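You operate a simulated robot arm through the tools that you are given. There is no shell and no other tool. Be economical: measure what you need, move in short steps, check, and stop when the job is done.

The job below is to be done with a simulated two-armed robot. You get a single attempt, and the scene is never put back.

## Task
One disc in the purple tray is still damp: dish the dry one, dry the other.
Fine: tray out on the brown mat, dry disc into the beige dish, lid on; tray back on the cabinet's upper shelf, door shut, then dial to 40 C. The heat stays on. Set down upright: purple sample tray.

It is judged by the outcome, as a careful person would: the job done as asked, and still so three seconds after it is handed in. It fails if anything else is knocked over, pushed out of place, dropped, spilled or broken. A push-on lid holds only when it is set on centred and level and pressed home; a screw cap is set on level and turned clockwise until tight.

## Robot
Two 7-joint arms with two-finger parallel grippers on one trunk, on a base that drives. Base frame: it is fixed to the floor where the robot stands at the start and does not move with it; the origin is under the middle of the robot, x ahead of it, y to its left, z up; the surface under the hand at the start is at about z = 0.803. Lengths are in m, angles in rad, forces in N, time in s.
The left shoulder is at the start at [0.05, 0.177, 1.204], the right one opposite. With the tool pointing down near the work surface each hand reaches from about 0.1 to 0.68 m from the robot's upright axis, wherever it stands, measured 20 degrees to its own side. Places, roughly: brown mat [-0.1, -1.2, 0.8]; cabinet dial [0.6, 0, 0.9]; cabinet door [0.7, 0.2, 1.2]; inside of the beige dish [0, -0.9, 0.8]; upper shelf of the drying cabinet [0.9, 0, 1.2]. Payload 3.43 kg a hand.
Tool frame (each hand has its own): the origin (TCP) lies between the finger pads and is the grasp point; the fingertips stand 0.034 m ahead of it; z points along the fingers, y is the line along which they close. Largest opening 0.128 m; finger width 0.024, thickness 0.012; the body of the gripper, 0.048 by 0.13 m, starts 0.096 m behind the TCP.
Orientation is told as [roll, pitch, yaw] about the base's x, y, z axes, in that order, counted from this pose: with the fingers straight down and closing along the base's y, the tool's x points along the base's -x, its y along +y and its z along -z.

## Interface
- The arms move only by the tool drive_tool. It takes "left_deltas", "right_deltas" or both (then of equal length, played together; a hand with none holds still); each is a list of rows, each a list of 6 numbers: the shift along the tool's x, y, z in units of 250 mm (1.0 is 250 mm), then the turn, a rotation vector about the tool's x, y, z in units of 45 degrees (1.0 is 45 degrees). In form: [[x, y, z, rx, ry, rz], ...]. A call has 1 to 20 rows; each row is the pose to reach, as a shift and turn from the pose commanded when the call began, along the tool's axes at that moment. "left_jaw" and "right_jaw" are, for a hand that has rows, the opening, from 0 (shut) to 1 (fully open), set as the call begins (left out, the last holds). A call with a number of a shift or a turn outside -1 to 1 is refused whole. A row lasts 0.2 s, in which the tool goes at most 0.05 m and 0.15 rad; a call with a longer step from one row to the next is refused whole, and so is a gripper value outside its range. A pose out of reach is approached as far as the arm can. The call stops where the force on the tool passes 60 N (or 10 N more than at its start, if that is more) or the arm is blocked; 0.2 s more then pass. The fingers move at their own pace (about 0.108 m/s each) and stop on an object; they squeeze with about 22 N. The grip force told is the motor's: it shows also when the fingers shut on nothing. Time passes only in rows, and 0.2 s behind the last, so rows that repeat a pose let the fingers close. It gives the time, the measured TCP pose, the force on the tool (base axes), the opening and the grip force at its end, in the units of the frame above (readings bear some noise), with the torque about the TCP (base axes, N m) and any sound that the robot's microphone picked up.
- Cameras (640 x 400 px; columns grow to the right, rows downward): "scene" is now at [0.1546, -0.0321, 1.3867]; the picture's right is [-0.36, -0.93, 0.00], its down [-0.35, 0.13, -0.93] and it looks along [0.87, -0.34, -0.37] (base axes); focal length 214 px, centre (320, 200). "left" rides on the left gripper at [0.076, 0.011, -0.16] in its tool frame; the picture's right is [-0.15, 0.99, 0.00], its down [-0.88, -0.13, -0.46] and it looks along [-0.45, -0.07, 0.89] (tool axes); focal length 234 px, centre (320, 200). "right" rides on the right gripper at [0.076, -0.011, -0.16] in its tool frame; the picture's right is [0.15, 0.99, 0.00], its down [-0.88, 0.13, -0.46] and it looks along [-0.45, 0.07, 0.89] (tool axes); focal length 234 px, centre (320, 200).
- capture(camera): a new picture of that camera. The clock stands still meanwhile.
- move_column(by): slides the trunk up (or, below 0, down) by that many m; the arms and the scene camera ride with it, the base frame stays. It gives what a move gives, with no picture.
- roll_base(legs): drives the robot by 1 to 6 legs, each [ahead, turn to the left] in m and rad, along the robot's own axes; the way and the turn of a leg run together, so that a leg with both is an arc; at most 1.5 m and 3.142 rad a leg. The arms and the cameras ride along, it lands a little off, and it stops where it bumps. It gives what a move gives.
- turn_head(pan, tilt): turns the head with the scene camera to pan (to the left, within 1.396 rad either way) and tilt (down, from -0.506 to 1.204), counted from straight ahead of the robot. It gives what a move gives.
- measure_at(camera, pixels): for up to 12 pixels [column, row] of the newest picture of that camera ("zoom" is the newest enlarged one), the place [x, y, z] in the base frame of the surface seen there, good to about 0.003 m. The clock stands still meanwhile.
- close_up(camera, box): a new picture of the part [left, top, right, bottom] of that camera's present view, enlarged. The clock stands still meanwhile.
- sign_off(): hands the job in; it is judged then, once.

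Go step by step. Measure first, check grasps and placings, and put right what went wrong. The budget is 80 turns and 58 pictures, counting those below and the enlarged ones. Unless the task says otherwise, let go and move clear before handing in.

The tools are called after "Call:" by a JSON object that holds its "name" and its "arguments". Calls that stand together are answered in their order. drive_tool: Moves the arms, as the interface text tells. Its arguments: {"type":"object","properties":{"left_deltas":{"type":"array"},"left_jaw":{"type":"number"},"right_deltas":{"type":"array"},"right_jaw":{"type":"number"}},"required":[]} The other tools are called the same way: move_column (by) slides the trunk up or down; roll_base (legs) drives the base; turn_head (pan, tilt) turns the head that bears the scene camera; capture (camera) takes a picture; measure_at (camera, pixels) gives the place of the surface under pixels of a picture; close_up (camera, box) takes an enlarged picture of a part of a camera's view; sign_off () hands the job in.

At the start:

```text
time: 0.0
left_ee_pos: [0.3718, 0.0007, 1.1495]
left_orientation: [0.001, 0.001, 0.0]
left_wrist_force: [-0.4, -0.7, 0.6]
left_moment: [0.0, -0.02, 0.01]
left_width: 0.1278
left_finger_force: 0.1
right_ee_pos: [0.4677, -0.3914, 1.0007]
right_orientation: [-0.002, -0.001, -0.001]
right_wrist_force: [0.2, -0.1, 0.1]
right_moment: [0.0, 0.02, -0.03]
right_width: 0.1278
right_finger_force: 0.0
trunk travel left (down, up): [-0.375, 0.026]
robot x, y, heading: [-0.0009, -0.0014, 0.0]
head pan, tilt: [-0.372, 0.38]
```

scene: 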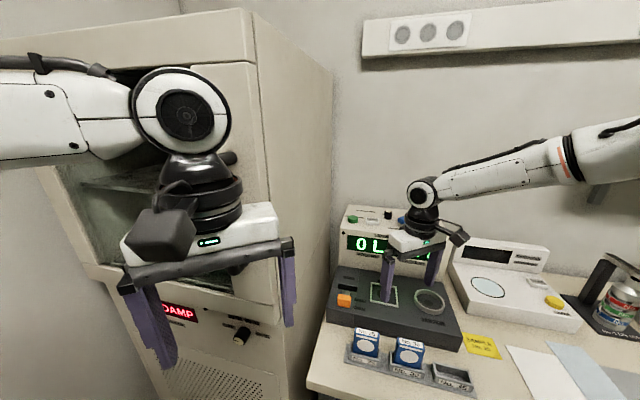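
right: 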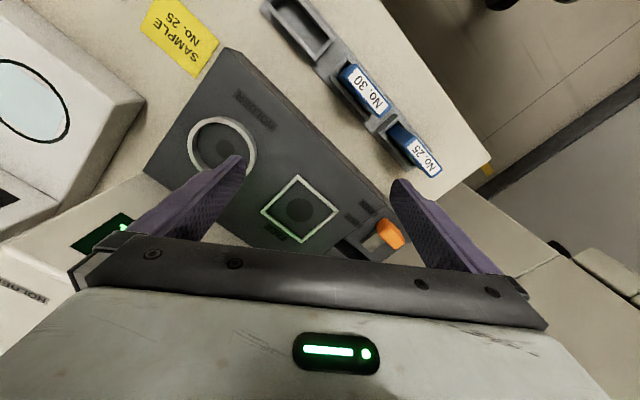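
left: 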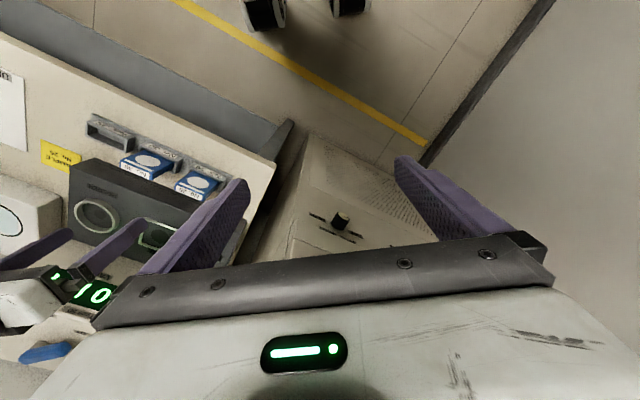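

The scene view shows the cabinet ahead on the left, with a DAMP display at (178,311) and the left arm blocking the view of the door. I'll turn the head for a better look at the cabinet and the bench.

Call:
{"name": "turn_head", "arguments": {"pan": 0.0, "tilt": 0.3}}

Call:
{"name": "capture", "arguments": {"camera": "scene"}}

Call:
{"name": "turn_head", "arguments": {"pan": -1.39, "tilt": 0.5}}

Call:
{"name": "capture", "arguments": {"camera": "scene"}}

```text
time: 0.8
left_ee_pos: [0.3738, 0.0004, 1.1498]
left_orientation: [-0.001, 0.001, 0.0]
left_wrist_force: [0.1, 0.2, 0.6]
left_moment: [0.05, -0.02, 0.02]
left_width: 0.1281
left_finger_force: 0.0
right_ee_pos: [0.4672, -0.3914, 0.9997]
right_orientation: [0.0, -0.001, 0.0]
right_wrist_force: [0.2, -0.3, -0.4]
right_moment: [0.03, -0.04, 0.01]
right_width: 0.1282
right_finger_force: 0.0
trunk travel left (down, up): [-0.375, 0.026]
robot x, y, heading: [0.0028, -0.0008, 0.002]
head pan, tilt: [0.0, 0.3]
```

```text
54 pictures are left
```

scene: 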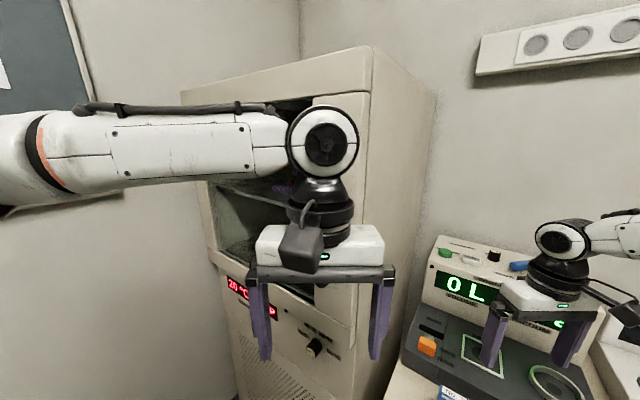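

```text
time: 2.4
left_ee_pos: [0.3734, 0.0003, 1.1494]
left_orientation: [0.001, -0.001, 0.0]
left_wrist_force: [-0.5, 0.6, 0.6]
left_moment: [0.01, 0.01, -0.01]
left_width: 0.1278
left_finger_force: 0.0
right_ee_pos: [0.467, -0.3921, 1.0006]
right_orientation: [-0.002, -0.001, 0.0]
right_wrist_force: [0.3, -0.6, 0.2]
right_moment: [-0.01, 0.02, -0.02]
right_width: 0.1281
right_finger_force: 0.1
trunk travel left (down, up): [-0.375, 0.026]
robot x, y, heading: [-0.0001, 0.0009, 0.003]
head pan, tilt: [-1.389, 0.499]
```

```text
53 pictures are left
```

scene: 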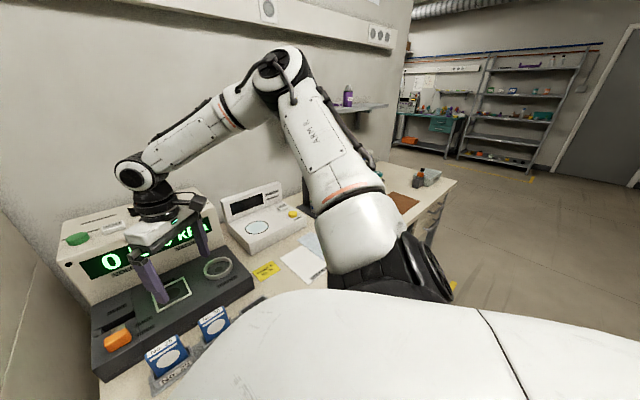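

The left arm hides the cabinet's opening, so I'll move it to the robot's left and look again.

Call:
{"name": "drive_tool", "arguments": {"left_deltas": [[0.1, 0.16, 0.05, 0, 0, 0], [0.2, 0.32, 0.1, 0, 0, 0], [0.3, 0.48, 0.15, 0, 0, 0], [0.4, 0.64, 0.2, 0, 0, 0], [0.4, 0.82, 0.25, 0, 0, 0], [0.4, 1.0, 0.3, 0, 0, 0]]}}

Call:
{"name": "turn_head", "arguments": {"pan": 0.0, "tilt": 0.3}}

Call:
{"name": "capture", "arguments": {"camera": "scene"}}

```text
time: 3.8
left_ee_pos: [0.2715, 0.25, 1.0725]
left_orientation: [-0.002, -0.001, -0.001]
left_wrist_force: [-0.3, -0.2, -1.1]
left_moment: [-0.01, 0.03, 0.02]
left_width: 0.128
left_finger_force: 0.1
right_ee_pos: [0.4669, -0.3916, 1.0007]
right_orientation: [-0.002, -0.004, 0.0]
right_wrist_force: [-0.7, 0.6, 0.2]
right_moment: [-0.02, -0.01, -0.03]
right_width: 0.1279
right_finger_force: 0.0
trunk travel left (down, up): [-0.375, 0.026]
robot x, y, heading: [0.0019, 0.0025, -0.003]
head pan, tilt: [-1.389, 0.499]
```

```text
time: 5.3
left_ee_pos: [0.2724, 0.2489, 1.0727]
left_orientation: [-0.001, 0.002, 0.0]
left_wrist_force: [-0.7, 0.4, 0.2]
left_moment: [0.04, -0.03, 0.0]
left_width: 0.128
left_finger_force: 0.0
right_ee_pos: [0.4674, -0.3912, 0.9998]
right_orientation: [-0.002, -0.003, 0.0]
right_wrist_force: [0.4, -0.1, 0.8]
right_moment: [-0.01, 0.0, 0.02]
right_width: 0.1282
right_finger_force: 0.1
trunk travel left (down, up): [-0.375, 0.026]
robot x, y, heading: [0.0006, 0.0009, -0.006]
head pan, tilt: [0.0, 0.3]
```

```text
52 pictures are left
```

scene: 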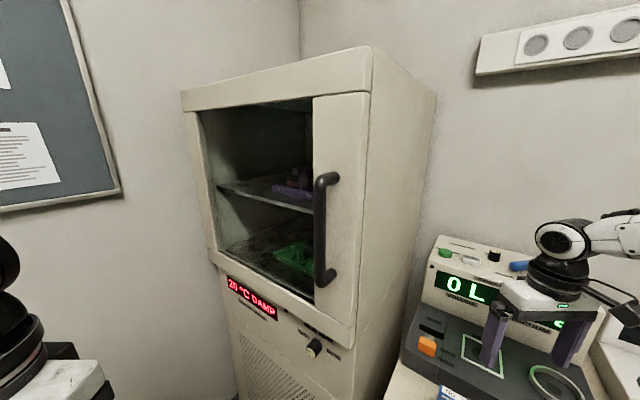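

The cabinet is now clear: handle at (322,230), purple tray on the shelf at (292,187), green tray below. I'll zoom in and measure these.

Call:
{"name": "close_up", "arguments": {"camera": "scene", "box": [180, 80, 400, 218]}}

Call:
{"name": "close_up", "arguments": {"camera": "scene", "box": [190, 240, 390, 365]}}

Call:
{"name": "measure_at", "arguments": {"camera": "scene", "pixels": [[332, 177], [319, 230], [326, 280], [340, 110], [340, 310], [190, 120], [212, 240], [292, 190], [280, 183], [294, 255], [314, 347], [362, 200]]}}

```text
2.90 times, centred on (290, 149) of scene
```

zoom: 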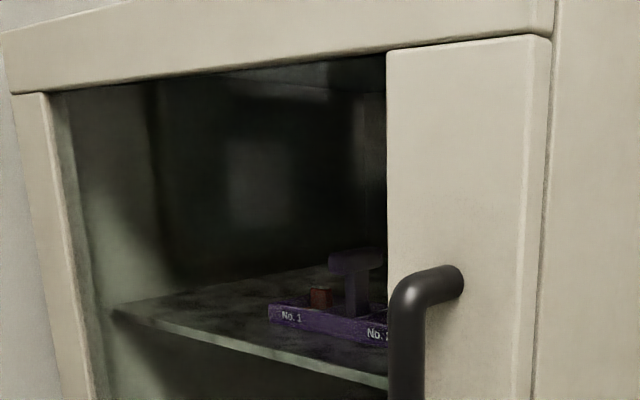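

```text
3.20 times, centred on (290, 302) of scene
```

zoom: 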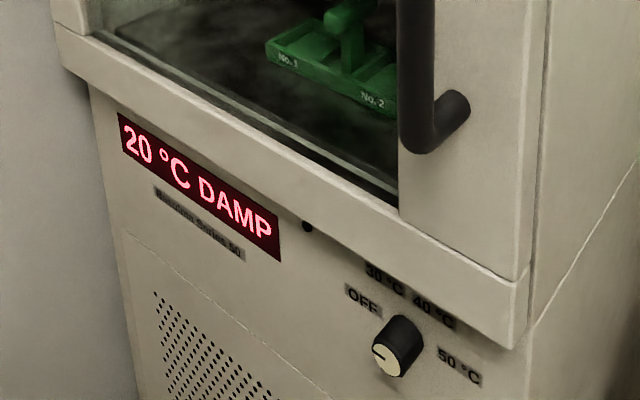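

```text
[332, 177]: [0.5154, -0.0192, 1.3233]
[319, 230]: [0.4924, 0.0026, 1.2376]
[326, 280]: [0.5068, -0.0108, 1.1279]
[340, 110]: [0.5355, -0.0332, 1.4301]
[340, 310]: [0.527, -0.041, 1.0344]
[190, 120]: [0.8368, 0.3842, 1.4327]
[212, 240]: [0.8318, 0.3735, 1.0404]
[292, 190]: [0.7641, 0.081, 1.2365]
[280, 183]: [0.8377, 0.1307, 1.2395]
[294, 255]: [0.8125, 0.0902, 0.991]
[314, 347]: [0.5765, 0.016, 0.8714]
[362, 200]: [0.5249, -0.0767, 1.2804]
```

The door is closed, with its handle bar at about (0.50, 0.00) and z 1.13–1.32, and its hinge on the left. The cabinet front faces heading −0.63 rad. I'll tuck in the right arm, turn to face the cabinet and back off a little.

Call:
{"name": "drive_tool", "arguments": {"right_deltas": [[0.0, 0, -0.2, 0, 0, 0], [0.05, 0, -0.4, 0, 0, 0], [0.15, 0, -0.55, 0, 0, 0], [0.3, 0, -0.6, 0, 0, 0], [0.45, 0, -0.6, 0, 0, 0], [0.6, 0, -0.6, 0, 0, 0]]}}

Call:
{"name": "roll_base", "arguments": {"legs": [[0, -0.63], [-0.2, 0]]}}

Call:
{"name": "turn_head", "arguments": {"pan": 0.3, "tilt": 0.25}}

Call:
{"name": "capture", "arguments": {"camera": "scene"}}

```text
refused: row 2 steps farther than a row can; nothing moved
```

```text
time: 8.6
left_ee_pos: [0.207, 0.1567, 1.0732]
left_orientation: [-0.001, 0.001, -0.635]
left_wrist_force: [0.5, -0.3, 0.8]
left_moment: [-0.04, 0.0, 0.01]
left_width: 0.1281
left_finger_force: 0.0
right_ee_pos: [-0.0134, -0.475, 1.0008]
right_orientation: [-0.003, -0.004, -0.633]
right_wrist_force: [-0.1, -0.9, 0.2]
right_moment: [0.0, -0.04, -0.02]
right_width: 0.1279
right_finger_force: 0.1
trunk travel left (down, up): [-0.375, 0.026]
robot x, y, heading: [-0.1572, 0.117, -0.634]
head pan, tilt: [0.0, 0.3]
```

```text
time: 9.4
left_ee_pos: [0.2075, 0.1554, 1.0729]
left_orientation: [0.0, -0.002, -0.633]
left_wrist_force: [1.8, 0.3, -0.4]
left_moment: [0.01, -0.02, -0.03]
left_width: 0.1281
left_finger_force: 0.0
right_ee_pos: [-0.0129, -0.4766, 1.0]
right_orientation: [-0.001, -0.002, -0.634]
right_wrist_force: [0.2, -0.3, 0.5]
right_moment: [0.02, 0.03, 0.01]
right_width: 0.1277
right_finger_force: 0.1
trunk travel left (down, up): [-0.375, 0.026]
robot x, y, heading: [-0.1606, 0.1172, -0.633]
head pan, tilt: [0.3, 0.25]
```

```text
49 pictures are left
```

scene: 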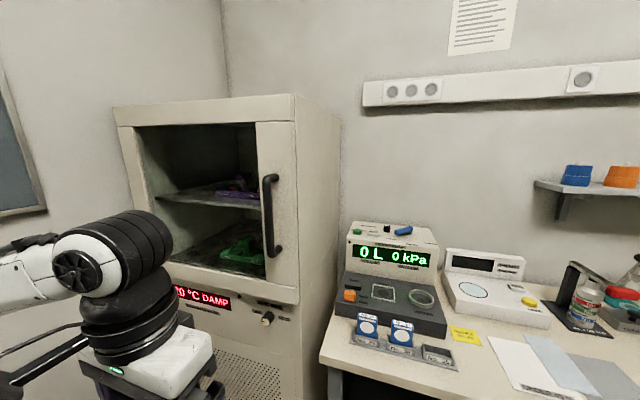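

The move was refused but the turn went safely (the right hand passed at z 1.0), and nothing on the bench looks disturbed. I'll measure the handle, door and bench items from this pose.

Call:
{"name": "measure_at", "arguments": {"camera": "scene", "pixels": [[265, 215], [276, 180], [280, 250], [262, 215], [284, 140], [292, 200], [125, 140], [245, 187], [232, 182], [266, 320], [245, 120], [150, 120]]}}

Call:
{"name": "close_up", "arguments": {"camera": "scene", "box": [110, 90, 350, 340]}}

```text
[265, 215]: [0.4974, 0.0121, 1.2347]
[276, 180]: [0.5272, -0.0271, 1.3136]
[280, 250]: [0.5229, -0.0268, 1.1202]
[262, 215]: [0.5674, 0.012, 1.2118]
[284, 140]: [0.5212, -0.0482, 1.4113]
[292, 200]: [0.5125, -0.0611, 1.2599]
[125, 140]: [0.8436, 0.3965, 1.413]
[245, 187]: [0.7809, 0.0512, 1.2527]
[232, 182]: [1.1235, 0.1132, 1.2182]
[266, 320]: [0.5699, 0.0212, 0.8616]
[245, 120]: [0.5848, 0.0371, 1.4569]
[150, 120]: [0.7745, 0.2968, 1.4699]
```

```text
1.60 times, centred on (230, 215) of scene
```

zoom: 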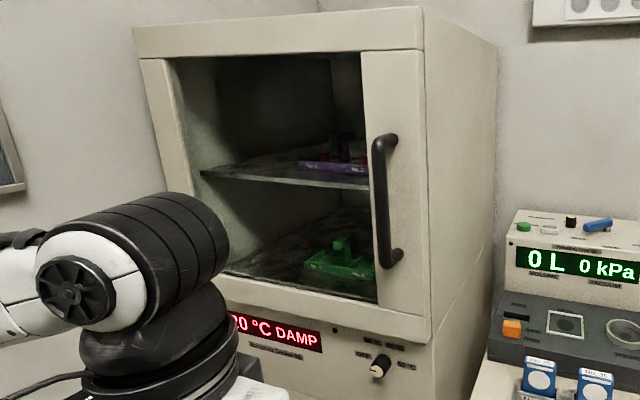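

The handle bar is at about (0.501, 0.001), some 45 mm in front of the door. I'll pitch the left hand to horizontal, facing the door, in two stages.

Call:
{"name": "drive_tool", "arguments": {"left_deltas": [[-0.034, 0, -0.054, 0, -0.167, 0], [-0.067, 0, -0.107, 0, -0.333, 0], [-0.1, 0, -0.16, 0, -0.5, 0], [-0.134, 0, -0.214, 0, -0.667, 0], [-0.167, 0, -0.267, 0, -0.833, 0], [-0.2, 0, -0.32, 0, -1, 0]], "left_jaw": 0.6}}

Call:
{"name": "drive_tool", "arguments": {"left_deltas": [[-0.082, 0.033, 0.016, 0, -0.167, 0], [-0.164, 0.067, 0.032, 0, -0.333, 0], [-0.246, 0.1, 0.048, 0, -0.5, 0], [-0.328, 0.133, 0.064, 0, -0.667, 0], [-0.41, 0.167, 0.08, 0, -0.833, 0], [-0.492, 0.2, 0.096, 0, -1, 0]]}}

Call:
{"name": "capture", "arguments": {"camera": "left"}}

Call:
{"name": "capture", "arguments": {"camera": "scene"}}

```text
time: 10.8
left_ee_pos: [0.2905, 0.0995, 1.2039]
left_orientation: [0.001, -0.786, -0.633]
left_wrist_force: [-0.4, -0.8, 0.2]
left_moment: [0.01, 0.01, 0.02]
left_width: 0.0768
left_finger_force: 0.1
left hand out of reach, approached as far as the arm can: row 2, 3, 4, 5, 6
right_ee_pos: [-0.0136, -0.4754, 1.0005]
right_orientation: [-0.001, -0.002, -0.634]
right_wrist_force: [0.0, 0.3, 0.3]
right_moment: [0.01, -0.02, -0.02]
right_width: 0.1281
right_finger_force: 0.0
trunk travel left (down, up): [-0.375, 0.026]
robot x, y, heading: [-0.1617, 0.1163, -0.629]
head pan, tilt: [0.3, 0.25]
```

```text
time: 12.2
left_ee_pos: [0.4182, 0.0745, 1.2804]
left_orientation: [3.087, -1.571, 2.56]
left_wrist_force: [0.0, -0.3, 0.8]
left_moment: [-0.02, -0.01, 0.03]
left_width: 0.0769
left_finger_force: 0.1
left hand out of reach, approached as far as the arm can: row 1, 2, 3, 4, 5, 6
right_ee_pos: [-0.014, -0.4765, 0.9997]
right_orientation: [-0.001, -0.003, -0.633]
right_wrist_force: [0.6, -0.4, -0.1]
right_moment: [-0.02, 0.01, -0.02]
right_width: 0.128
right_finger_force: 0.1
trunk travel left (down, up): [-0.375, 0.026]
robot x, y, heading: [-0.1606, 0.1156, -0.633]
head pan, tilt: [0.3, 0.25]
```

```text
47 pictures are left
```

left: 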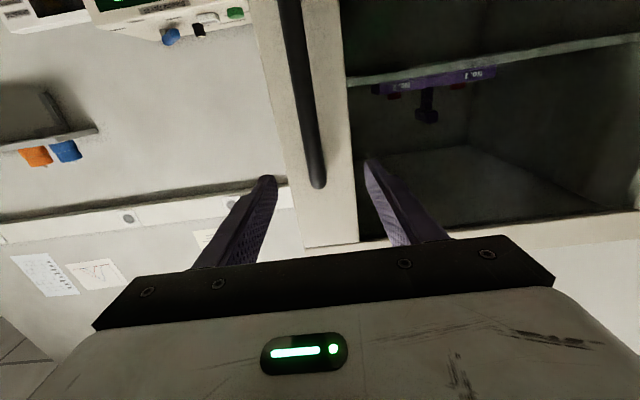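

```text
46 pictures are left
```

scene: 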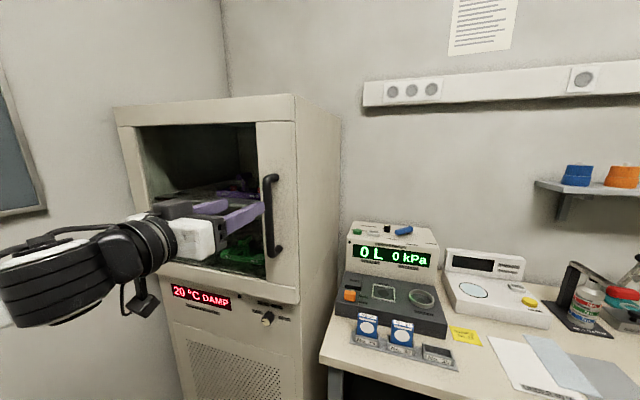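

The hand is level and facing the door, with the bar between the finger directions at (310,150) in the left view, but the reach was limited. A small step forward will show where the commanded pose really sits.

Call:
{"name": "drive_tool", "arguments": {"left_deltas": [[0, 0, 0.15, 0, 0, 0], [0, 0, 0.2, 0, 0, 0]]}}

```text
time: 12.8
left_ee_pos: [0.4579, 0.0445, 1.2803]
left_orientation: [3.031, -1.568, 2.621]
left_wrist_force: [-0.2, -0.9, 0.0]
left_moment: [-0.02, 0.01, 0.02]
left_width: 0.0766
left_finger_force: 0.1
right_ee_pos: [-0.0143, -0.4757, 0.9993]
right_orientation: [-0.003, -0.001, -0.634]
right_wrist_force: [0.0, -0.2, 0.6]
right_moment: [0.04, 0.02, 0.03]
right_width: 0.1281
right_finger_force: 0.1
trunk travel left (down, up): [-0.375, 0.026]
robot x, y, heading: [-0.1622, 0.1161, -0.637]
head pan, tilt: [0.3, 0.25]
```

The commanded pose follows the measured one. Bar centre is now 60 mm ahead and 9 mm to the right; I'll go forward onto it and close.

Call:
{"name": "drive_tool", "arguments": {"left_deltas": [[0.1, -0.036, 0.08, 0, 0, 0], [0.2, -0.036, 0.16, 0, 0, 0], [0.22, -0.036, 0.24, 0, 0, 0]]}}

Call:
{"name": "drive_tool", "arguments": {"left_deltas": [[0, 0, 0, 0, 0, 0], [0, 0, 0, 0, 0, 0], [0, 0, 0, 0, 0, 0]], "left_jaw": 0}}

Call:
{"name": "capture", "arguments": {"camera": "scene"}}

```text
time: 13.6
left_ee_pos: [0.502, -0.0, 1.2241]
left_orientation: [-0.712, -1.571, 0.078]
left_wrist_force: [-0.2, 0.7, 0.6]
left_moment: [-0.01, -0.01, 0.01]
left_width: 0.0766
left_finger_force: 0.1
right_ee_pos: [-0.0143, -0.4754, 0.9996]
right_orientation: [0.001, -0.002, -0.633]
right_wrist_force: [-0.2, -0.2, -0.8]
right_moment: [0.03, 0.0, 0.02]
right_width: 0.1281
right_finger_force: 0.0
trunk travel left (down, up): [-0.375, 0.026]
robot x, y, heading: [-0.1576, 0.1147, -0.64]
head pan, tilt: [0.3, 0.25]
```

```text
time: 14.4
left_ee_pos: [0.5024, 0.0027, 1.2233]
left_orientation: [-0.87, -1.571, 0.239]
left_wrist_force: [1.9, 2.3, 0.7]
left_moment: [0.06, -0.03, 0.08]
left_width: 0.0216
left_finger_force: 44.8
right_ee_pos: [-0.0131, -0.4755, 0.9997]
right_orientation: [-0.002, -0.001, -0.634]
right_wrist_force: [0.0, 0.0, 0.3]
right_moment: [0.0, -0.02, -0.01]
right_width: 0.128
right_finger_force: 0.1
trunk travel left (down, up): [-0.375, 0.026]
robot x, y, heading: [-0.1606, 0.1163, -0.634]
head pan, tilt: [0.3, 0.25]
```

```text
45 pictures are left
```

scene: 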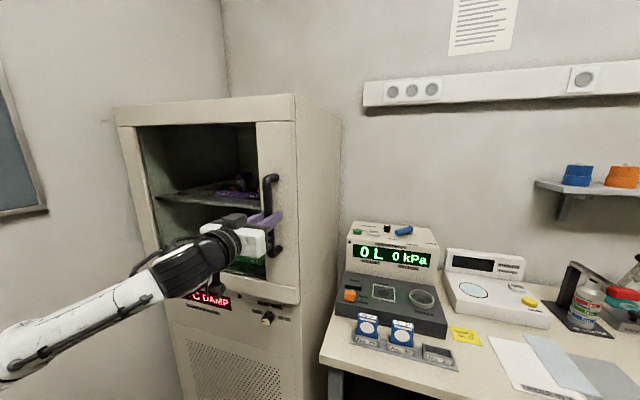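

The bar is gripped (21.6 mm, 44.8 N). I'll pull the door open along an arc about the left hinge at roughly 0.515 m radius.

Call:
{"name": "drive_tool", "arguments": {"left_deltas": [[0, 0.021, -0.145, 0.045, 0, 0], [0, 0.051, -0.289, 0.09, 0, 0], [0, 0.091, -0.431, 0.136, 0, 0], [0, 0.141, -0.569, 0.182, 0, 0], [0, 0.201, -0.704, 0.228, 0, 0], [0, 0.27, -0.833, 0.273, 0, 0], [0, 0.349, -0.958, 0.318, 0, 0]]}}

Call:
{"name": "capture", "arguments": {"camera": "scene"}}

```text
time: 16.0
left_ee_pos: [0.359, 0.213, 1.2241]
left_orientation: [0.022, -1.562, -0.924]
left_wrist_force: [-31.3, -10.8, -19.8]
left_moment: [-0.56, -0.62, -0.07]
left_width: 0.0217
left_finger_force: 45.0
left hand out of reach, approached as far as the arm can: row 4, 5, 6, 7
right_ee_pos: [-0.0162, -0.476, 1.0005]
right_orientation: [0.002, -0.005, -0.634]
right_wrist_force: [0.0, 0.7, 0.4]
right_moment: [-0.02, 0.0, 0.0]
right_width: 0.128
right_finger_force: 0.0
trunk travel left (down, up): [-0.375, 0.026]
robot x, y, heading: [-0.1608, 0.1165, -0.63]
head pan, tilt: [0.3, 0.25]
```

```text
44 pictures are left
```

scene: 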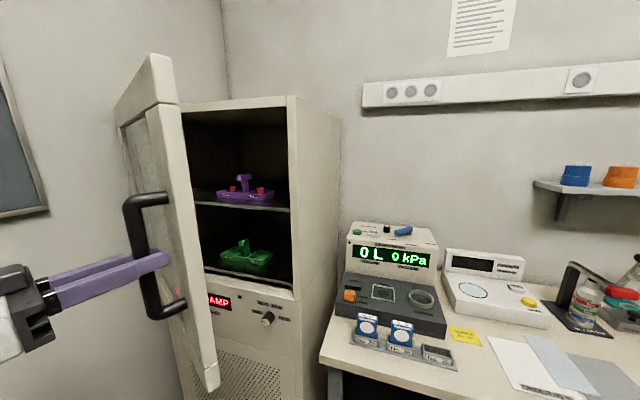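

The door is about 30° open and the left arm is at its folded limit. I'll let go and back the base off, then take the handle again with more room to pull; I'll also zoom in on the tray.

Call:
{"name": "drive_tool", "arguments": {"left_deltas": [[0, 0, 0, 0, 0, 0], [0, 0, 0, 0, 0, 0], [0, 0, 0, 0, 0, 0]], "left_jaw": 0.6}}

Call:
{"name": "roll_base", "arguments": {"legs": [[-0.25, 0]]}}

Call:
{"name": "capture", "arguments": {"camera": "scene"}}

Call:
{"name": "close_up", "arguments": {"camera": "scene", "box": [180, 120, 340, 220]}}

```text
time: 16.8
left_ee_pos: [0.3676, 0.2194, 1.2262]
left_orientation: [3.089, -1.57, 2.311]
left_wrist_force: [1.1, -0.5, 0.3]
left_moment: [0.0, 0.02, -0.04]
left_width: 0.0769
left_finger_force: 0.0
right_ee_pos: [-0.0146, -0.4759, 1.0003]
right_orientation: [0.0, -0.002, -0.633]
right_wrist_force: [0.0, 0.5, 0.5]
right_moment: [0.0, -0.01, -0.02]
right_width: 0.128
right_finger_force: 0.1
trunk travel left (down, up): [-0.375, 0.026]
robot x, y, heading: [-0.1573, 0.118, -0.632]
head pan, tilt: [0.3, 0.25]
```

```text
time: 18.6
left_ee_pos: [0.1676, 0.3631, 1.2245]
left_orientation: [2.937, -1.571, 2.46]
left_wrist_force: [-0.9, 0.6, 0.2]
left_moment: [0.0, 0.03, 0.02]
left_width: 0.0768
left_finger_force: 0.1
right_ee_pos: [-0.2167, -0.3295, 0.9999]
right_orientation: [-0.001, -0.003, -0.637]
right_wrist_force: [0.1, 0.2, 0.8]
right_moment: [-0.02, -0.01, 0.01]
right_width: 0.1277
right_finger_force: 0.0
trunk travel left (down, up): [-0.375, 0.026]
robot x, y, heading: [-0.3599, 0.2709, -0.632]
head pan, tilt: [0.3, 0.25]
```

```text
43 pictures are left
```

scene: 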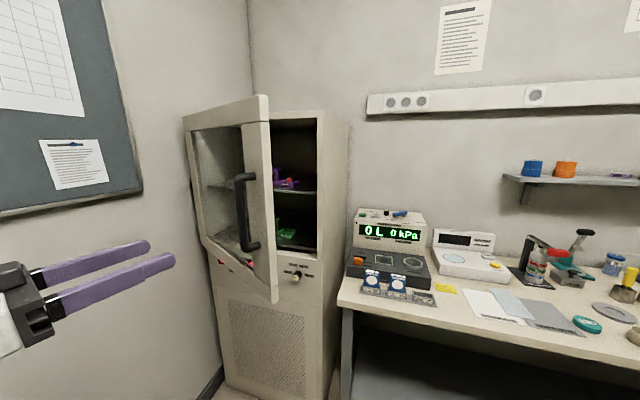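

```text
4.00 times, centred on (260, 170) of scene
```

zoom: 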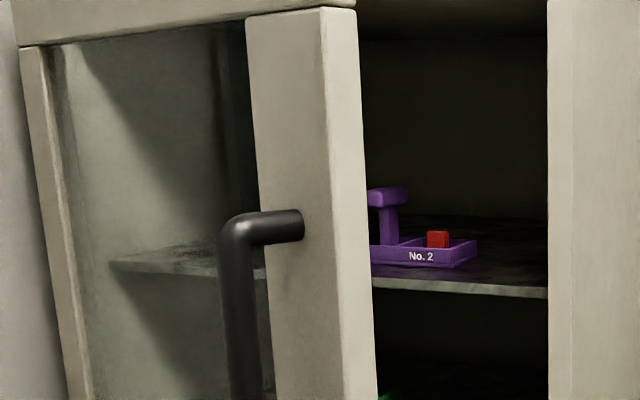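

The hand came free cleanly and the door stayed open. I'll measure the handle's new place.

Call:
{"name": "measure_at", "arguments": {"camera": "scene", "pixels": [[240, 210], [246, 178], [256, 247], [262, 150], [272, 150], [188, 140], [322, 150], [290, 186], [278, 172], [300, 192]]}}

```text
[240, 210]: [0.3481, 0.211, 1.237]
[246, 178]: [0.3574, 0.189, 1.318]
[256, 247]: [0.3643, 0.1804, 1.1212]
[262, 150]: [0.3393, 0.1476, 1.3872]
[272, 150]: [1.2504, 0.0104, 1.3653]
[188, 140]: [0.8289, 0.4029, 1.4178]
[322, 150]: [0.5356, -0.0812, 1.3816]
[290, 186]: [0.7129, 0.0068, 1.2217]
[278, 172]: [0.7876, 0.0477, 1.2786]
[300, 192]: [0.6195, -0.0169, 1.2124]
```

The bar is now at about (0.359, 0.209), 240 mm ahead of the hand. I'll advance and grip it.

Call:
{"name": "drive_tool", "arguments": {"left_deltas": [[0, 0.1, 0.1, 0, 0, 0], [0, 0.2, 0.25, 0, 0, 0], [0, 0.2, 0.43, 0, 0, 0], [0, 0.2, 0.61, 0, 0, 0], [0, 0.2, 0.79, 0, 0, 0], [0, 0.2, 0.96, 0, 0, 0]]}}

Call:
{"name": "drive_tool", "arguments": {"left_deltas": [[0, 0, 0, 0, 0, 0], [0, 0, 0, 0, 0, 0], [0, 0, 0, 0, 0, 0]], "left_jaw": 0}}

```text
time: 20.0
left_ee_pos: [0.3564, 0.2088, 1.2253]
left_orientation: [-0.693, -1.57, -0.191]
left_wrist_force: [0.6, 0.3, 0.3]
left_moment: [0.01, 0.03, 0.01]
left_width: 0.0769
left_finger_force: 0.1
right_ee_pos: [-0.2153, -0.3298, 0.9993]
right_orientation: [-0.003, -0.001, -0.637]
right_wrist_force: [0.1, 0.2, 0.0]
right_moment: [-0.01, -0.01, -0.03]
right_width: 0.1279
right_finger_force: 0.0
trunk travel left (down, up): [-0.375, 0.026]
robot x, y, heading: [-0.3571, 0.2637, -0.639]
head pan, tilt: [0.3, 0.25]
```

```text
time: 20.8
left_ee_pos: [0.3585, 0.2127, 1.2262]
left_orientation: [0.498, -1.572, -1.38]
left_wrist_force: [13.1, 6.1, 5.9]
left_moment: [0.88, 0.42, 0.25]
left_width: 0.0217
left_finger_force: 45.5
right_ee_pos: [-0.2145, -0.3291, 1.0014]
right_orientation: [-0.001, -0.002, -0.637]
right_wrist_force: [0.6, -0.6, 0.1]
right_moment: [-0.05, 0.0, 0.02]
right_width: 0.1279
right_finger_force: 0.0
trunk travel left (down, up): [-0.375, 0.026]
robot x, y, heading: [-0.3567, 0.2633, -0.641]
head pan, tilt: [0.3, 0.25]
```

It is gripped again. I'll continue the arc another 0.6 rad.

Call:
{"name": "drive_tool", "arguments": {"left_deltas": [[0, 0.071, -0.171, 0.066, 0, 0], [0, 0.156, -0.338, 0.132, 0, 0], [0, 0.256, -0.494, 0.198, 0, 0], [0, 0.371, -0.642, 0.264, 0, 0], [0, 0.497, -0.778, 0.33, 0, 0], [0, 0.634, -0.9, 0.396, 0, 0], [0, 0.738, -0.98, 0.46, 0, 0]]}}

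Call:
{"name": "capture", "arguments": {"camera": "scene"}}

```text
time: 22.4
left_ee_pos: [0.3331, 0.5149, 1.2258]
left_orientation: [-0.075, -1.567, -1.193]
left_wrist_force: [-52.7, 10.1, -9.3]
left_moment: [0.1, -0.3, -0.34]
left_width: 0.0218
left_finger_force: 45.7
right_ee_pos: [-0.2214, -0.3263, 1.0015]
right_orientation: [0.002, -0.009, -0.636]
right_wrist_force: [0.4, -0.1, 0.0]
right_moment: [0.02, 0.0, 0.02]
right_width: 0.1282
right_finger_force: 0.0
trunk travel left (down, up): [-0.375, 0.026]
robot x, y, heading: [-0.3605, 0.261, -0.641]
head pan, tilt: [0.3, 0.25]
```

```text
41 pictures are left
```

scene: 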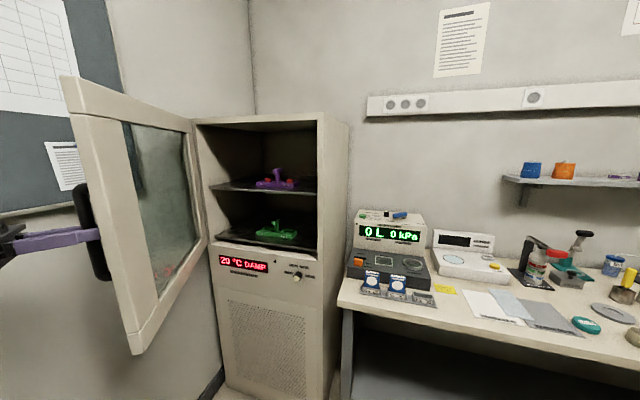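

The door is about 63° open with no damage seen. I'll let go of the handle, back the hand out, and then push the door the rest of the way from the inside.

Call:
{"name": "drive_tool", "arguments": {"left_deltas": [[0, 0, 0, 0, 0, 0], [0, 0, 0, 0, 0, 0], [0, 0, -0.1, 0, 0, 0], [0, 0, -0.25, 0, 0, 0], [0, 0, -0.4, 0, 0, 0], [0, 0, -0.5, 0, 0, 0]], "left_jaw": 1.0}}

Call:
{"name": "capture", "arguments": {"camera": "scene"}}

```text
time: 23.8
left_ee_pos: [0.3062, 0.6332, 1.2246]
left_orientation: [-1.709, -1.571, 0.459]
left_wrist_force: [0.0, 0.2, -0.2]
left_moment: [0.02, 0.02, 0.03]
left_width: 0.128
left_finger_force: 0.1
right_ee_pos: [-0.2167, -0.329, 0.9993]
right_orientation: [-0.003, -0.002, -0.636]
right_wrist_force: [0.8, -0.5, 0.3]
right_moment: [-0.01, -0.02, -0.02]
right_width: 0.1282
right_finger_force: 0.0
trunk travel left (down, up): [-0.375, 0.026]
robot x, y, heading: [-0.3586, 0.2666, -0.632]
head pan, tilt: [0.3, 0.25]
```

```text
40 pictures are left
```

scene: 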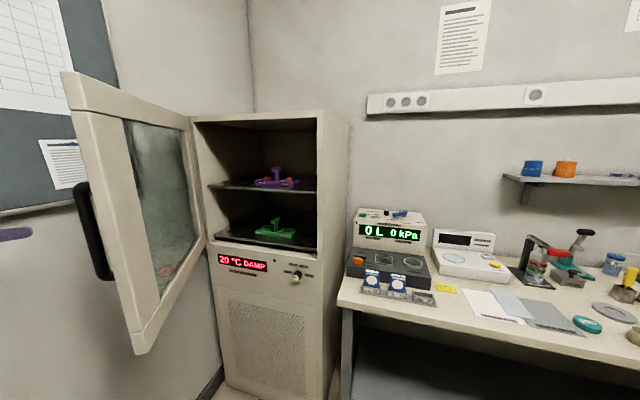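

The hand is clear of the handle. A 63° opening should be enough if I stand right of the door and reach in with the left arm, so I'll inspect the tray and measure.

Call:
{"name": "close_up", "arguments": {"camera": "scene", "box": [230, 150, 326, 210]}}

Call:
{"name": "measure_at", "arguments": {"camera": "scene", "pixels": [[276, 170], [276, 178], [265, 184], [292, 186], [256, 185], [298, 187], [264, 190], [240, 187], [316, 180], [316, 240], [337, 300], [144, 353]]}}

```text
6.67 times, centred on (278, 180) of scene
```

zoom: 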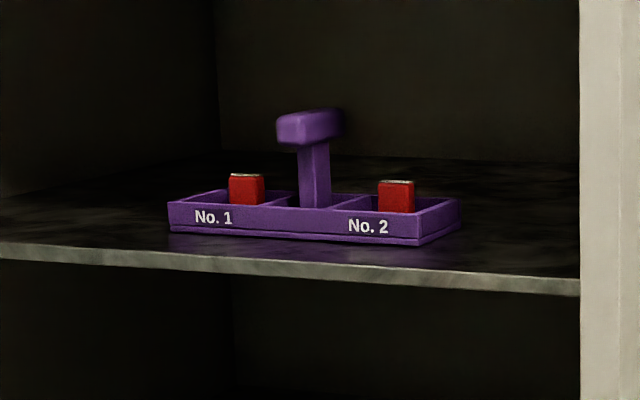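

```text
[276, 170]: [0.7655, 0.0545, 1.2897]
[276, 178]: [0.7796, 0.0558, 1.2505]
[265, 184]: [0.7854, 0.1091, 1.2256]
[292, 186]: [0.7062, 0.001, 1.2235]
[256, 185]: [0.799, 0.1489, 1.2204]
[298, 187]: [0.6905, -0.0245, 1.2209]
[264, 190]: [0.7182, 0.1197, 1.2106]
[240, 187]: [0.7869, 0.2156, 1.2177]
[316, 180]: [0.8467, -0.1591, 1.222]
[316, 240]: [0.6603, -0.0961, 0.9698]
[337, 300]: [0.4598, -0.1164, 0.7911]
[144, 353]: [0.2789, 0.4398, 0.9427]
```

The T-handle's crossbar runs front to back, so a level hand can take it by its sides. I'll measure it finely in the zoom picture, along with the discs.

Call:
{"name": "measure_at", "arguments": {"camera": "zoom", "pixels": [[282, 130], [298, 135], [310, 117], [338, 115], [290, 113], [338, 128], [315, 180], [245, 190], [396, 195], [180, 215], [415, 228], [455, 215]]}}

```text
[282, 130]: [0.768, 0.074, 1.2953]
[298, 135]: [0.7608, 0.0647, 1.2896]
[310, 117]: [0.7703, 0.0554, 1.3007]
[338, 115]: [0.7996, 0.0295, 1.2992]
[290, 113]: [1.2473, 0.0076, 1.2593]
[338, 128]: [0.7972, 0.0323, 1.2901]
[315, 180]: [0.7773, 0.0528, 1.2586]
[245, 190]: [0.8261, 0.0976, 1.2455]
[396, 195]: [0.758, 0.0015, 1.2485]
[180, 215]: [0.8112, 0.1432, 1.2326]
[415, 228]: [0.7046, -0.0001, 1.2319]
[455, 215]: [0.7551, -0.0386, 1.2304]
```

The crossbar centre is at about (0.786, 0.055, 1.29), square to the cabinet. I'll back up, swing the left hand round the door edge pointing at the shelf, and check before driving in.

Call:
{"name": "roll_base", "arguments": {"legs": [[-0.2, 0]]}}

Call:
{"name": "drive_tool", "arguments": {"left_deltas": [[-0.037, -0.118, 0.129, -0.116, 0, 0], [-0.074, -0.235, 0.259, -0.231, 0, 0], [-0.111, -0.353, 0.388, -0.347, 0, 0], [-0.149, -0.471, 0.517, -0.462, 0, 0], [-0.186, -0.589, 0.646, -0.578, 0, 0], [-0.223, -0.706, 0.776, -0.693, 0, 0], [-0.26, -0.824, 0.905, -0.809, 0, 0]]}}

Call:
{"name": "capture", "arguments": {"camera": "scene"}}

```text
time: 25.4
left_ee_pos: [0.1467, 0.7525, 1.2248]
left_orientation: [2.892, -1.57, 2.143]
left_wrist_force: [-0.2, -0.3, 1.1]
left_moment: [0.02, -0.02, 0.02]
left_width: 0.128
left_finger_force: 0.1
right_ee_pos: [-0.3735, -0.2112, 1.0002]
right_orientation: [-0.001, -0.003, -0.634]
right_wrist_force: [0.1, -0.2, 0.5]
right_moment: [0.01, 0.0, -0.01]
right_width: 0.1282
right_finger_force: 0.1
trunk travel left (down, up): [-0.375, 0.026]
robot x, y, heading: [-0.5161, 0.3815, -0.631]
head pan, tilt: [0.3, 0.25]
```

```text
time: 27.0
left_ee_pos: [0.0505, 0.481, 1.3038]
left_orientation: [0.35, -1.569, -0.967]
left_wrist_force: [0.4, 0.1, 0.1]
left_moment: [0.02, 0.0, 0.02]
left_width: 0.1282
left_finger_force: 0.0
left hand out of reach, approached as far as the arm can: row 7
right_ee_pos: [-0.3733, -0.2119, 0.9996]
right_orientation: [0.001, -0.001, -0.635]
right_wrist_force: [0.3, -0.9, -0.2]
right_moment: [0.0, 0.03, 0.03]
right_width: 0.128
right_finger_force: 0.1
trunk travel left (down, up): [-0.375, 0.026]
robot x, y, heading: [-0.5158, 0.3796, -0.63]
head pan, tilt: [0.3, 0.25]
```

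```text
38 pictures are left
```

scene: 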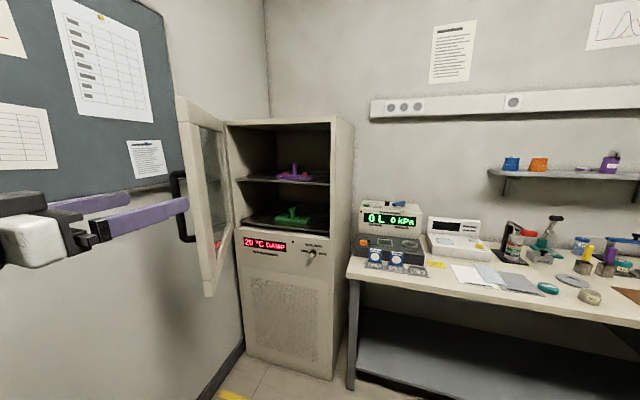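

The hand is at the lane left of the robot. I'll check the door edge so I can drive past it safely, and shift the hand slightly to the right.

Call:
{"name": "measure_at", "arguments": {"camera": "scene", "pixels": [[208, 285], [183, 110], [192, 200], [212, 270], [635, 300], [585, 280], [590, 297], [548, 287], [610, 290], [583, 268], [365, 290], [620, 325]]}}

Call:
{"name": "drive_tool", "arguments": {"left_deltas": [[0, -0.12, 0.06, 0, 0, 0], [0, -0.24, 0.12, 0, 0, 0]]}}

```text
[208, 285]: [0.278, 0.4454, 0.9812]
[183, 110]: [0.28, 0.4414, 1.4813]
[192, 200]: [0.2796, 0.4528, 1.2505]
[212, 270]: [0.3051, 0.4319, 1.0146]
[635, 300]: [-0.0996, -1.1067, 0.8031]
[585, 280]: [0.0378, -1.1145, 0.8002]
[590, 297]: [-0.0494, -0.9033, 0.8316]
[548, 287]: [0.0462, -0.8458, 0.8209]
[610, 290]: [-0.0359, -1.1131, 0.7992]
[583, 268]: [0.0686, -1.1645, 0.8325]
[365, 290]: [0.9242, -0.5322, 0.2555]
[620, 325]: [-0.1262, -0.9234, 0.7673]
```

```text
time: 27.6
left_ee_pos: [0.0582, 0.4183, 1.3137]
left_orientation: [0.889, -1.571, -1.504]
left_wrist_force: [-0.3, 0.3, -0.3]
left_moment: [0.01, 0.02, -0.01]
left_width: 0.1281
left_finger_force: 0.1
left hand out of reach, approached as far as the arm can: row 1, 2
right_ee_pos: [-0.373, -0.2118, 0.9997]
right_orientation: [0.0, -0.001, -0.635]
right_wrist_force: [-0.2, -0.2, 0.2]
right_moment: [0.02, 0.01, 0.02]
right_width: 0.128
right_finger_force: 0.1
trunk travel left (down, up): [-0.375, 0.026]
robot x, y, heading: [-0.5213, 0.3803, -0.634]
head pan, tilt: [0.3, 0.25]
```

The door edge is at v≈0.52 in the cabinet frame, and my hand passes to the right of it. I'll drive in 0.3 m, then sweep the hand left to push the door further open from inside.

Call:
{"name": "roll_base", "arguments": {"legs": [[0.32, 0]]}}

Call:
{"name": "drive_tool", "arguments": {"left_deltas": [[0, 0.1, 0.02, 0, 0, 0], [0, 0.25, 0.04, 0, 0, 0], [0, 0.4, 0.04, 0, 0, 0], [0, 0.55, 0.04, 0, 0, 0], [0, 0.7, 0.04, 0, 0, 0], [0, 0.85, 0.04, 0, 0, 0], [0, 1.0, 0.04, 0, 0, 0]], "left_jaw": 0.3}}

Call:
{"name": "capture", "arguments": {"camera": "scene"}}

```text
time: 29.8
left_ee_pos: [0.3155, 0.2298, 1.3135]
left_orientation: [-0.062, -1.569, -0.548]
left_wrist_force: [-0.7, 0.5, -0.2]
left_moment: [-0.01, 0.0, 0.03]
left_width: 0.1279
left_finger_force: 0.1
right_ee_pos: [-0.1137, -0.4009, 1.0]
right_orientation: [-0.003, -0.002, -0.634]
right_wrist_force: [0.0, -0.3, -0.4]
right_moment: [0.0, 0.01, 0.03]
right_width: 0.1281
right_finger_force: 0.0
trunk travel left (down, up): [-0.375, 0.026]
robot x, y, heading: [-0.2564, 0.1905, -0.634]
head pan, tilt: [0.3, 0.25]
```

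```text
time: 31.4
left_ee_pos: [0.4685, 0.4311, 1.3142]
left_orientation: [-0.351, -1.569, -0.261]
left_wrist_force: [0.7, -0.1, 0.0]
left_moment: [-0.01, 0.03, -0.05]
left_width: 0.0387
left_finger_force: 0.0
right_ee_pos: [-0.1143, -0.4004, 0.9996]
right_orientation: [-0.001, -0.002, -0.634]
right_wrist_force: [-0.1, 0.2, -0.4]
right_moment: [-0.02, 0.02, 0.04]
right_width: 0.1282
right_finger_force: 0.1
trunk travel left (down, up): [-0.375, 0.026]
robot x, y, heading: [-0.2605, 0.1878, -0.628]
head pan, tilt: [0.3, 0.25]
```

```text
37 pictures are left
```

scene: 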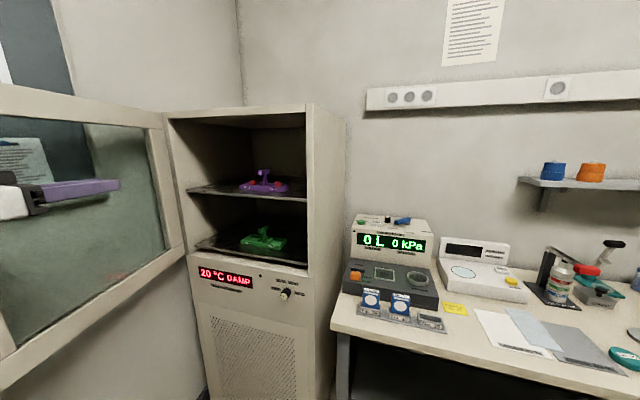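

The door moved further with the sweep. I'll push another 0.13 m.

Call:
{"name": "drive_tool", "arguments": {"left_deltas": [[0, 0.15, 0, 0, 0, 0], [0, 0.3, 0, 0, 0, 0], [0, 0.45, 0, 0, 0, 0], [0, 0.55, 0, 0, 0, 0]]}}

Call:
{"name": "drive_tool", "arguments": {"left_deltas": [[0, -0.15, 0, 0, 0, 0], [0, -0.3, 0.05, 0, 0, 0], [0, -0.45, 0.1, 0, 0, 0], [0, -0.6, 0.15, 0, 0, 0], [0, -0.75, 0.2, 0, 0, 0], [0, -0.9, 0.25, 0, 0, 0]], "left_jaw": 0.5}}

Call:
{"name": "capture", "arguments": {"camera": "scene"}}

```text
time: 32.1
left_ee_pos: [0.5157, 0.4957, 1.3165]
left_orientation: [-2.054, -1.57, 1.419]
left_wrist_force: [-9.4, -9.5, 1.7]
left_moment: [0.34, 0.01, 2.03]
left_width: 0.0385
left_finger_force: 0.1
right_ee_pos: [-0.1151, -0.4009, 1.0002]
right_orientation: [0.002, -0.005, -0.633]
right_wrist_force: [0.4, 1.7, 0.5]
right_moment: [-0.02, 0.08, -0.04]
right_width: 0.128
right_finger_force: 0.0
trunk travel left (down, up): [-0.375, 0.026]
robot x, y, heading: [-0.2579, 0.1899, -0.632]
head pan, tilt: [0.3, 0.25]
stopped in row 3 (left hand): the force on the tool passed its limit at 78 N (the readings are from after the stop); the commanded pose is now the measured one
```

```text
time: 33.5
left_ee_pos: [0.4338, 0.2804, 1.3147]
left_orientation: [-0.853, -1.568, 0.221]
left_wrist_force: [1.2, -0.1, 0.2]
left_moment: [-0.01, 0.02, 0.02]
left_width: 0.0641
left_finger_force: 0.0
right_ee_pos: [-0.1143, -0.4005, 1.0]
right_orientation: [-0.001, -0.002, -0.633]
right_wrist_force: [-0.2, 0.9, 0.0]
right_moment: [0.02, 0.05, -0.01]
right_width: 0.1278
right_finger_force: 0.0
trunk travel left (down, up): [-0.375, 0.026]
robot x, y, heading: [-0.2613, 0.1905, -0.628]
head pan, tilt: [0.3, 0.25]
```

```text
36 pictures are left
```

scene: 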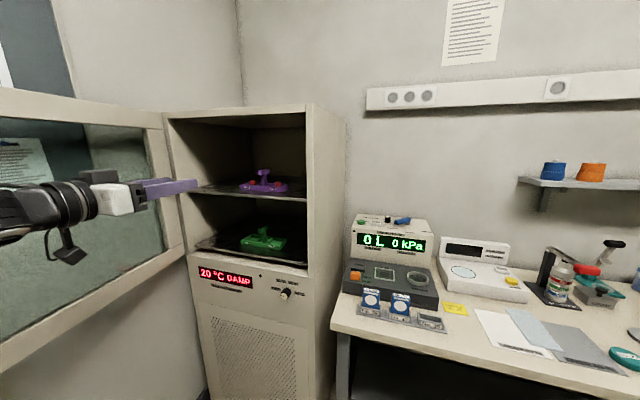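

The door is now near 85° open. I'll drive 0.25 m closer and look with the left camera before grasping the crossbar.

Call:
{"name": "roll_base", "arguments": {"legs": [[0.25, 0]]}}

Call:
{"name": "turn_head", "arguments": {"pan": 0.6, "tilt": 0.2}}

Call:
{"name": "close_up", "arguments": {"camera": "scene", "box": [120, 80, 440, 280]}}

Call:
{"name": "capture", "arguments": {"camera": "left"}}

```text
time: 35.3
left_ee_pos: [0.6358, 0.1363, 1.3141]
left_orientation: [-0.88, -1.567, 0.254]
left_wrist_force: [-0.1, 0.0, 0.1]
left_moment: [-0.05, 0.01, 0.0]
left_width: 0.0639
left_finger_force: 0.0
right_ee_pos: [0.091, -0.5477, 0.9994]
right_orientation: [-0.003, -0.002, -0.627]
right_wrist_force: [0.8, -1.1, -0.2]
right_moment: [0.01, 0.04, 0.05]
right_width: 0.1282
right_finger_force: 0.1
trunk travel left (down, up): [-0.375, 0.026]
robot x, y, heading: [-0.0586, 0.0482, -0.627]
head pan, tilt: [0.3, 0.25]
```

```text
time: 36.1
left_ee_pos: [0.6351, 0.1358, 1.3144]
left_orientation: [-1.095, -1.565, 0.469]
left_wrist_force: [0.5, -0.2, -0.7]
left_moment: [0.06, 0.0, -0.01]
left_width: 0.0639
left_finger_force: 0.0
right_ee_pos: [0.0916, -0.5474, 1.0011]
right_orientation: [-0.003, -0.001, -0.626]
right_wrist_force: [-0.2, 0.3, -0.9]
right_moment: [-0.04, 0.02, 0.02]
right_width: 0.1281
right_finger_force: 0.0
trunk travel left (down, up): [-0.375, 0.026]
robot x, y, heading: [-0.0584, 0.0433, -0.626]
head pan, tilt: [0.6, 0.201]
```

```text
2.00 times, centred on (280, 180) of scene
```

zoom: 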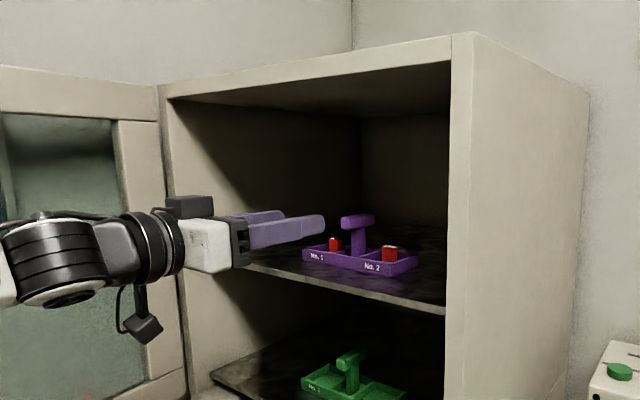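

```text
34 pictures are left
```

left: 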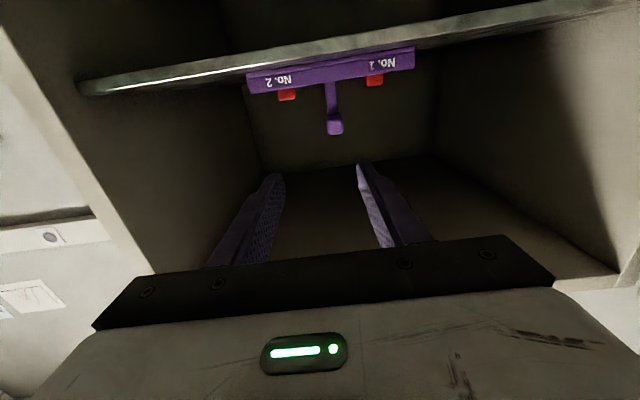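

The hand is aligned and the crossbar sits between the finger lines at (335,125). I'll measure it once more from this closer view.

Call:
{"name": "measure_at", "arguments": {"camera": "zoom", "pixels": [[348, 225], [370, 222], [343, 219], [362, 218], [354, 245], [317, 228], [145, 328], [160, 330], [280, 270], [440, 305], [358, 224]]}}

Call:
{"name": "measure_at", "arguments": {"camera": "left", "pixels": [[335, 128], [330, 122], [340, 118], [331, 100]]}}

```text
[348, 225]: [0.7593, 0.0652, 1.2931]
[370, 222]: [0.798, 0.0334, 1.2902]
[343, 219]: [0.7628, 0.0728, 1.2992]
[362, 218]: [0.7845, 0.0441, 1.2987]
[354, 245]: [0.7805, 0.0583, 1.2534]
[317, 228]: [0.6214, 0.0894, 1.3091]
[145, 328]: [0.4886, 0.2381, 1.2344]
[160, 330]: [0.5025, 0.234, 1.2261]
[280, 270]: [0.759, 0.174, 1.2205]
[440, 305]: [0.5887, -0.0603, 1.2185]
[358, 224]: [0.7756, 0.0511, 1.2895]
```

```text
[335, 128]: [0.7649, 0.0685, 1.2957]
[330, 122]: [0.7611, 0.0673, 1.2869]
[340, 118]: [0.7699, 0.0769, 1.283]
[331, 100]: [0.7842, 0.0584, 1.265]
```

The bar centre is at about (0.783, 0.056, 1.290). I'll advance 167 mm with small corrections and close.

Call:
{"name": "drive_tool", "arguments": {"left_deltas": [[0.098, 0.091, 0.1, 0, 0, 0], [0.098, 0.091, 0.25, 0, 0, 0], [0.098, 0.091, 0.4, 0, 0, 0], [0.098, 0.091, 0.55, 0, 0, 0], [0.098, 0.091, 0.668, 0, 0, 0]]}}

Call:
{"name": "drive_tool", "arguments": {"left_deltas": [[0, 0, 0, 0, 0, 0], [0, 0, 0, 0, 0, 0], [0, 0, 0, 0, 0, 0]], "left_jaw": 0}}

Call:
{"name": "close_up", "arguments": {"camera": "scene", "box": [120, 80, 440, 280]}}

```text
time: 37.3
left_ee_pos: [0.7854, 0.0588, 1.2882]
left_orientation: [-0.845, -1.568, 0.221]
left_wrist_force: [0.0, 0.1, 0.0]
left_moment: [0.0, 0.01, -0.03]
left_width: 0.0639
left_finger_force: 0.1
right_ee_pos: [0.0919, -0.5496, 1.0]
right_orientation: [-0.002, -0.001, -0.626]
right_wrist_force: [0.1, -0.8, 1.0]
right_moment: [0.03, 0.0, 0.0]
right_width: 0.1282
right_finger_force: 0.1
trunk travel left (down, up): [-0.375, 0.026]
robot x, y, heading: [-0.0606, 0.0472, -0.631]
head pan, tilt: [0.6, 0.201]
```

```text
time: 38.1
left_ee_pos: [0.785, 0.0577, 1.2883]
left_orientation: [-1.262, -1.57, 0.636]
left_wrist_force: [0.9, -1.3, 1.7]
left_moment: [0.14, -0.05, -0.11]
left_width: 0.0218
left_finger_force: 22.1
right_ee_pos: [0.0914, -0.5467, 1.0007]
right_orientation: [-0.001, -0.002, -0.627]
right_wrist_force: [0.4, -0.1, -0.7]
right_moment: [-0.02, 0.0, 0.0]
right_width: 0.1278
right_finger_force: 0.0
trunk travel left (down, up): [-0.375, 0.026]
robot x, y, heading: [-0.0567, 0.0443, -0.628]
head pan, tilt: [0.6, 0.201]
```

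```text
2.00 times, centred on (280, 180) of scene
```

zoom: 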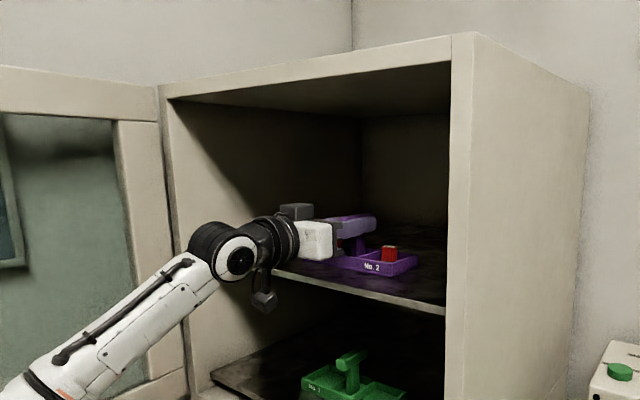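

The handle is held (21.8 mm, 22 N). I'll lift 35 mm, ease the tray back, and then back the base out.

Call:
{"name": "drive_tool", "arguments": {"left_deltas": [[-0.07, 0, 0, 0, 0, 0], [-0.14, 0, 0, 0, 0, 0], [-0.14, 0, -0.1, 0, 0, 0], [-0.14, 0, -0.2, 0, 0, 0], [-0.14, 0, -0.3, 0, 0, 0], [-0.14, 0, -0.4, 0, 0, 0]]}}

Call:
{"name": "capture", "arguments": {"camera": "scene"}}

```text
time: 39.5
left_ee_pos: [0.7013, 0.1157, 1.3265]
left_orientation: [-1.319, -1.569, 0.69]
left_wrist_force: [0.2, 0.4, 0.5]
left_moment: [0.02, 0.03, 0.0]
left_width: 0.0
left_finger_force: 21.8
right_ee_pos: [0.0903, -0.5471, 1.0003]
right_orientation: [-0.001, -0.005, -0.627]
right_wrist_force: [0.4, 0.0, 0.0]
right_moment: [-0.02, 0.01, 0.06]
right_width: 0.128
right_finger_force: 0.1
trunk travel left (down, up): [-0.375, 0.026]
robot x, y, heading: [-0.0597, 0.0421, -0.631]
head pan, tilt: [0.6, 0.201]
```

```text
32 pictures are left
```

scene: 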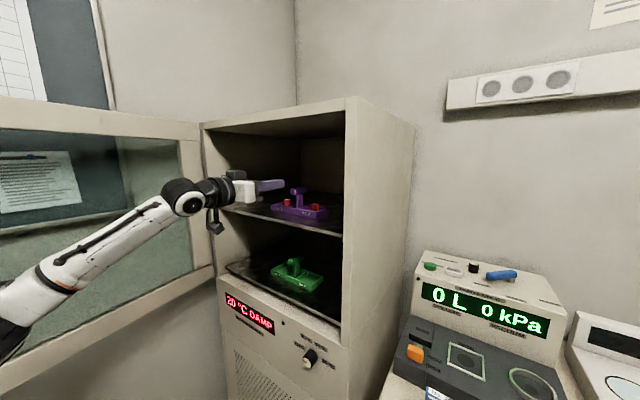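

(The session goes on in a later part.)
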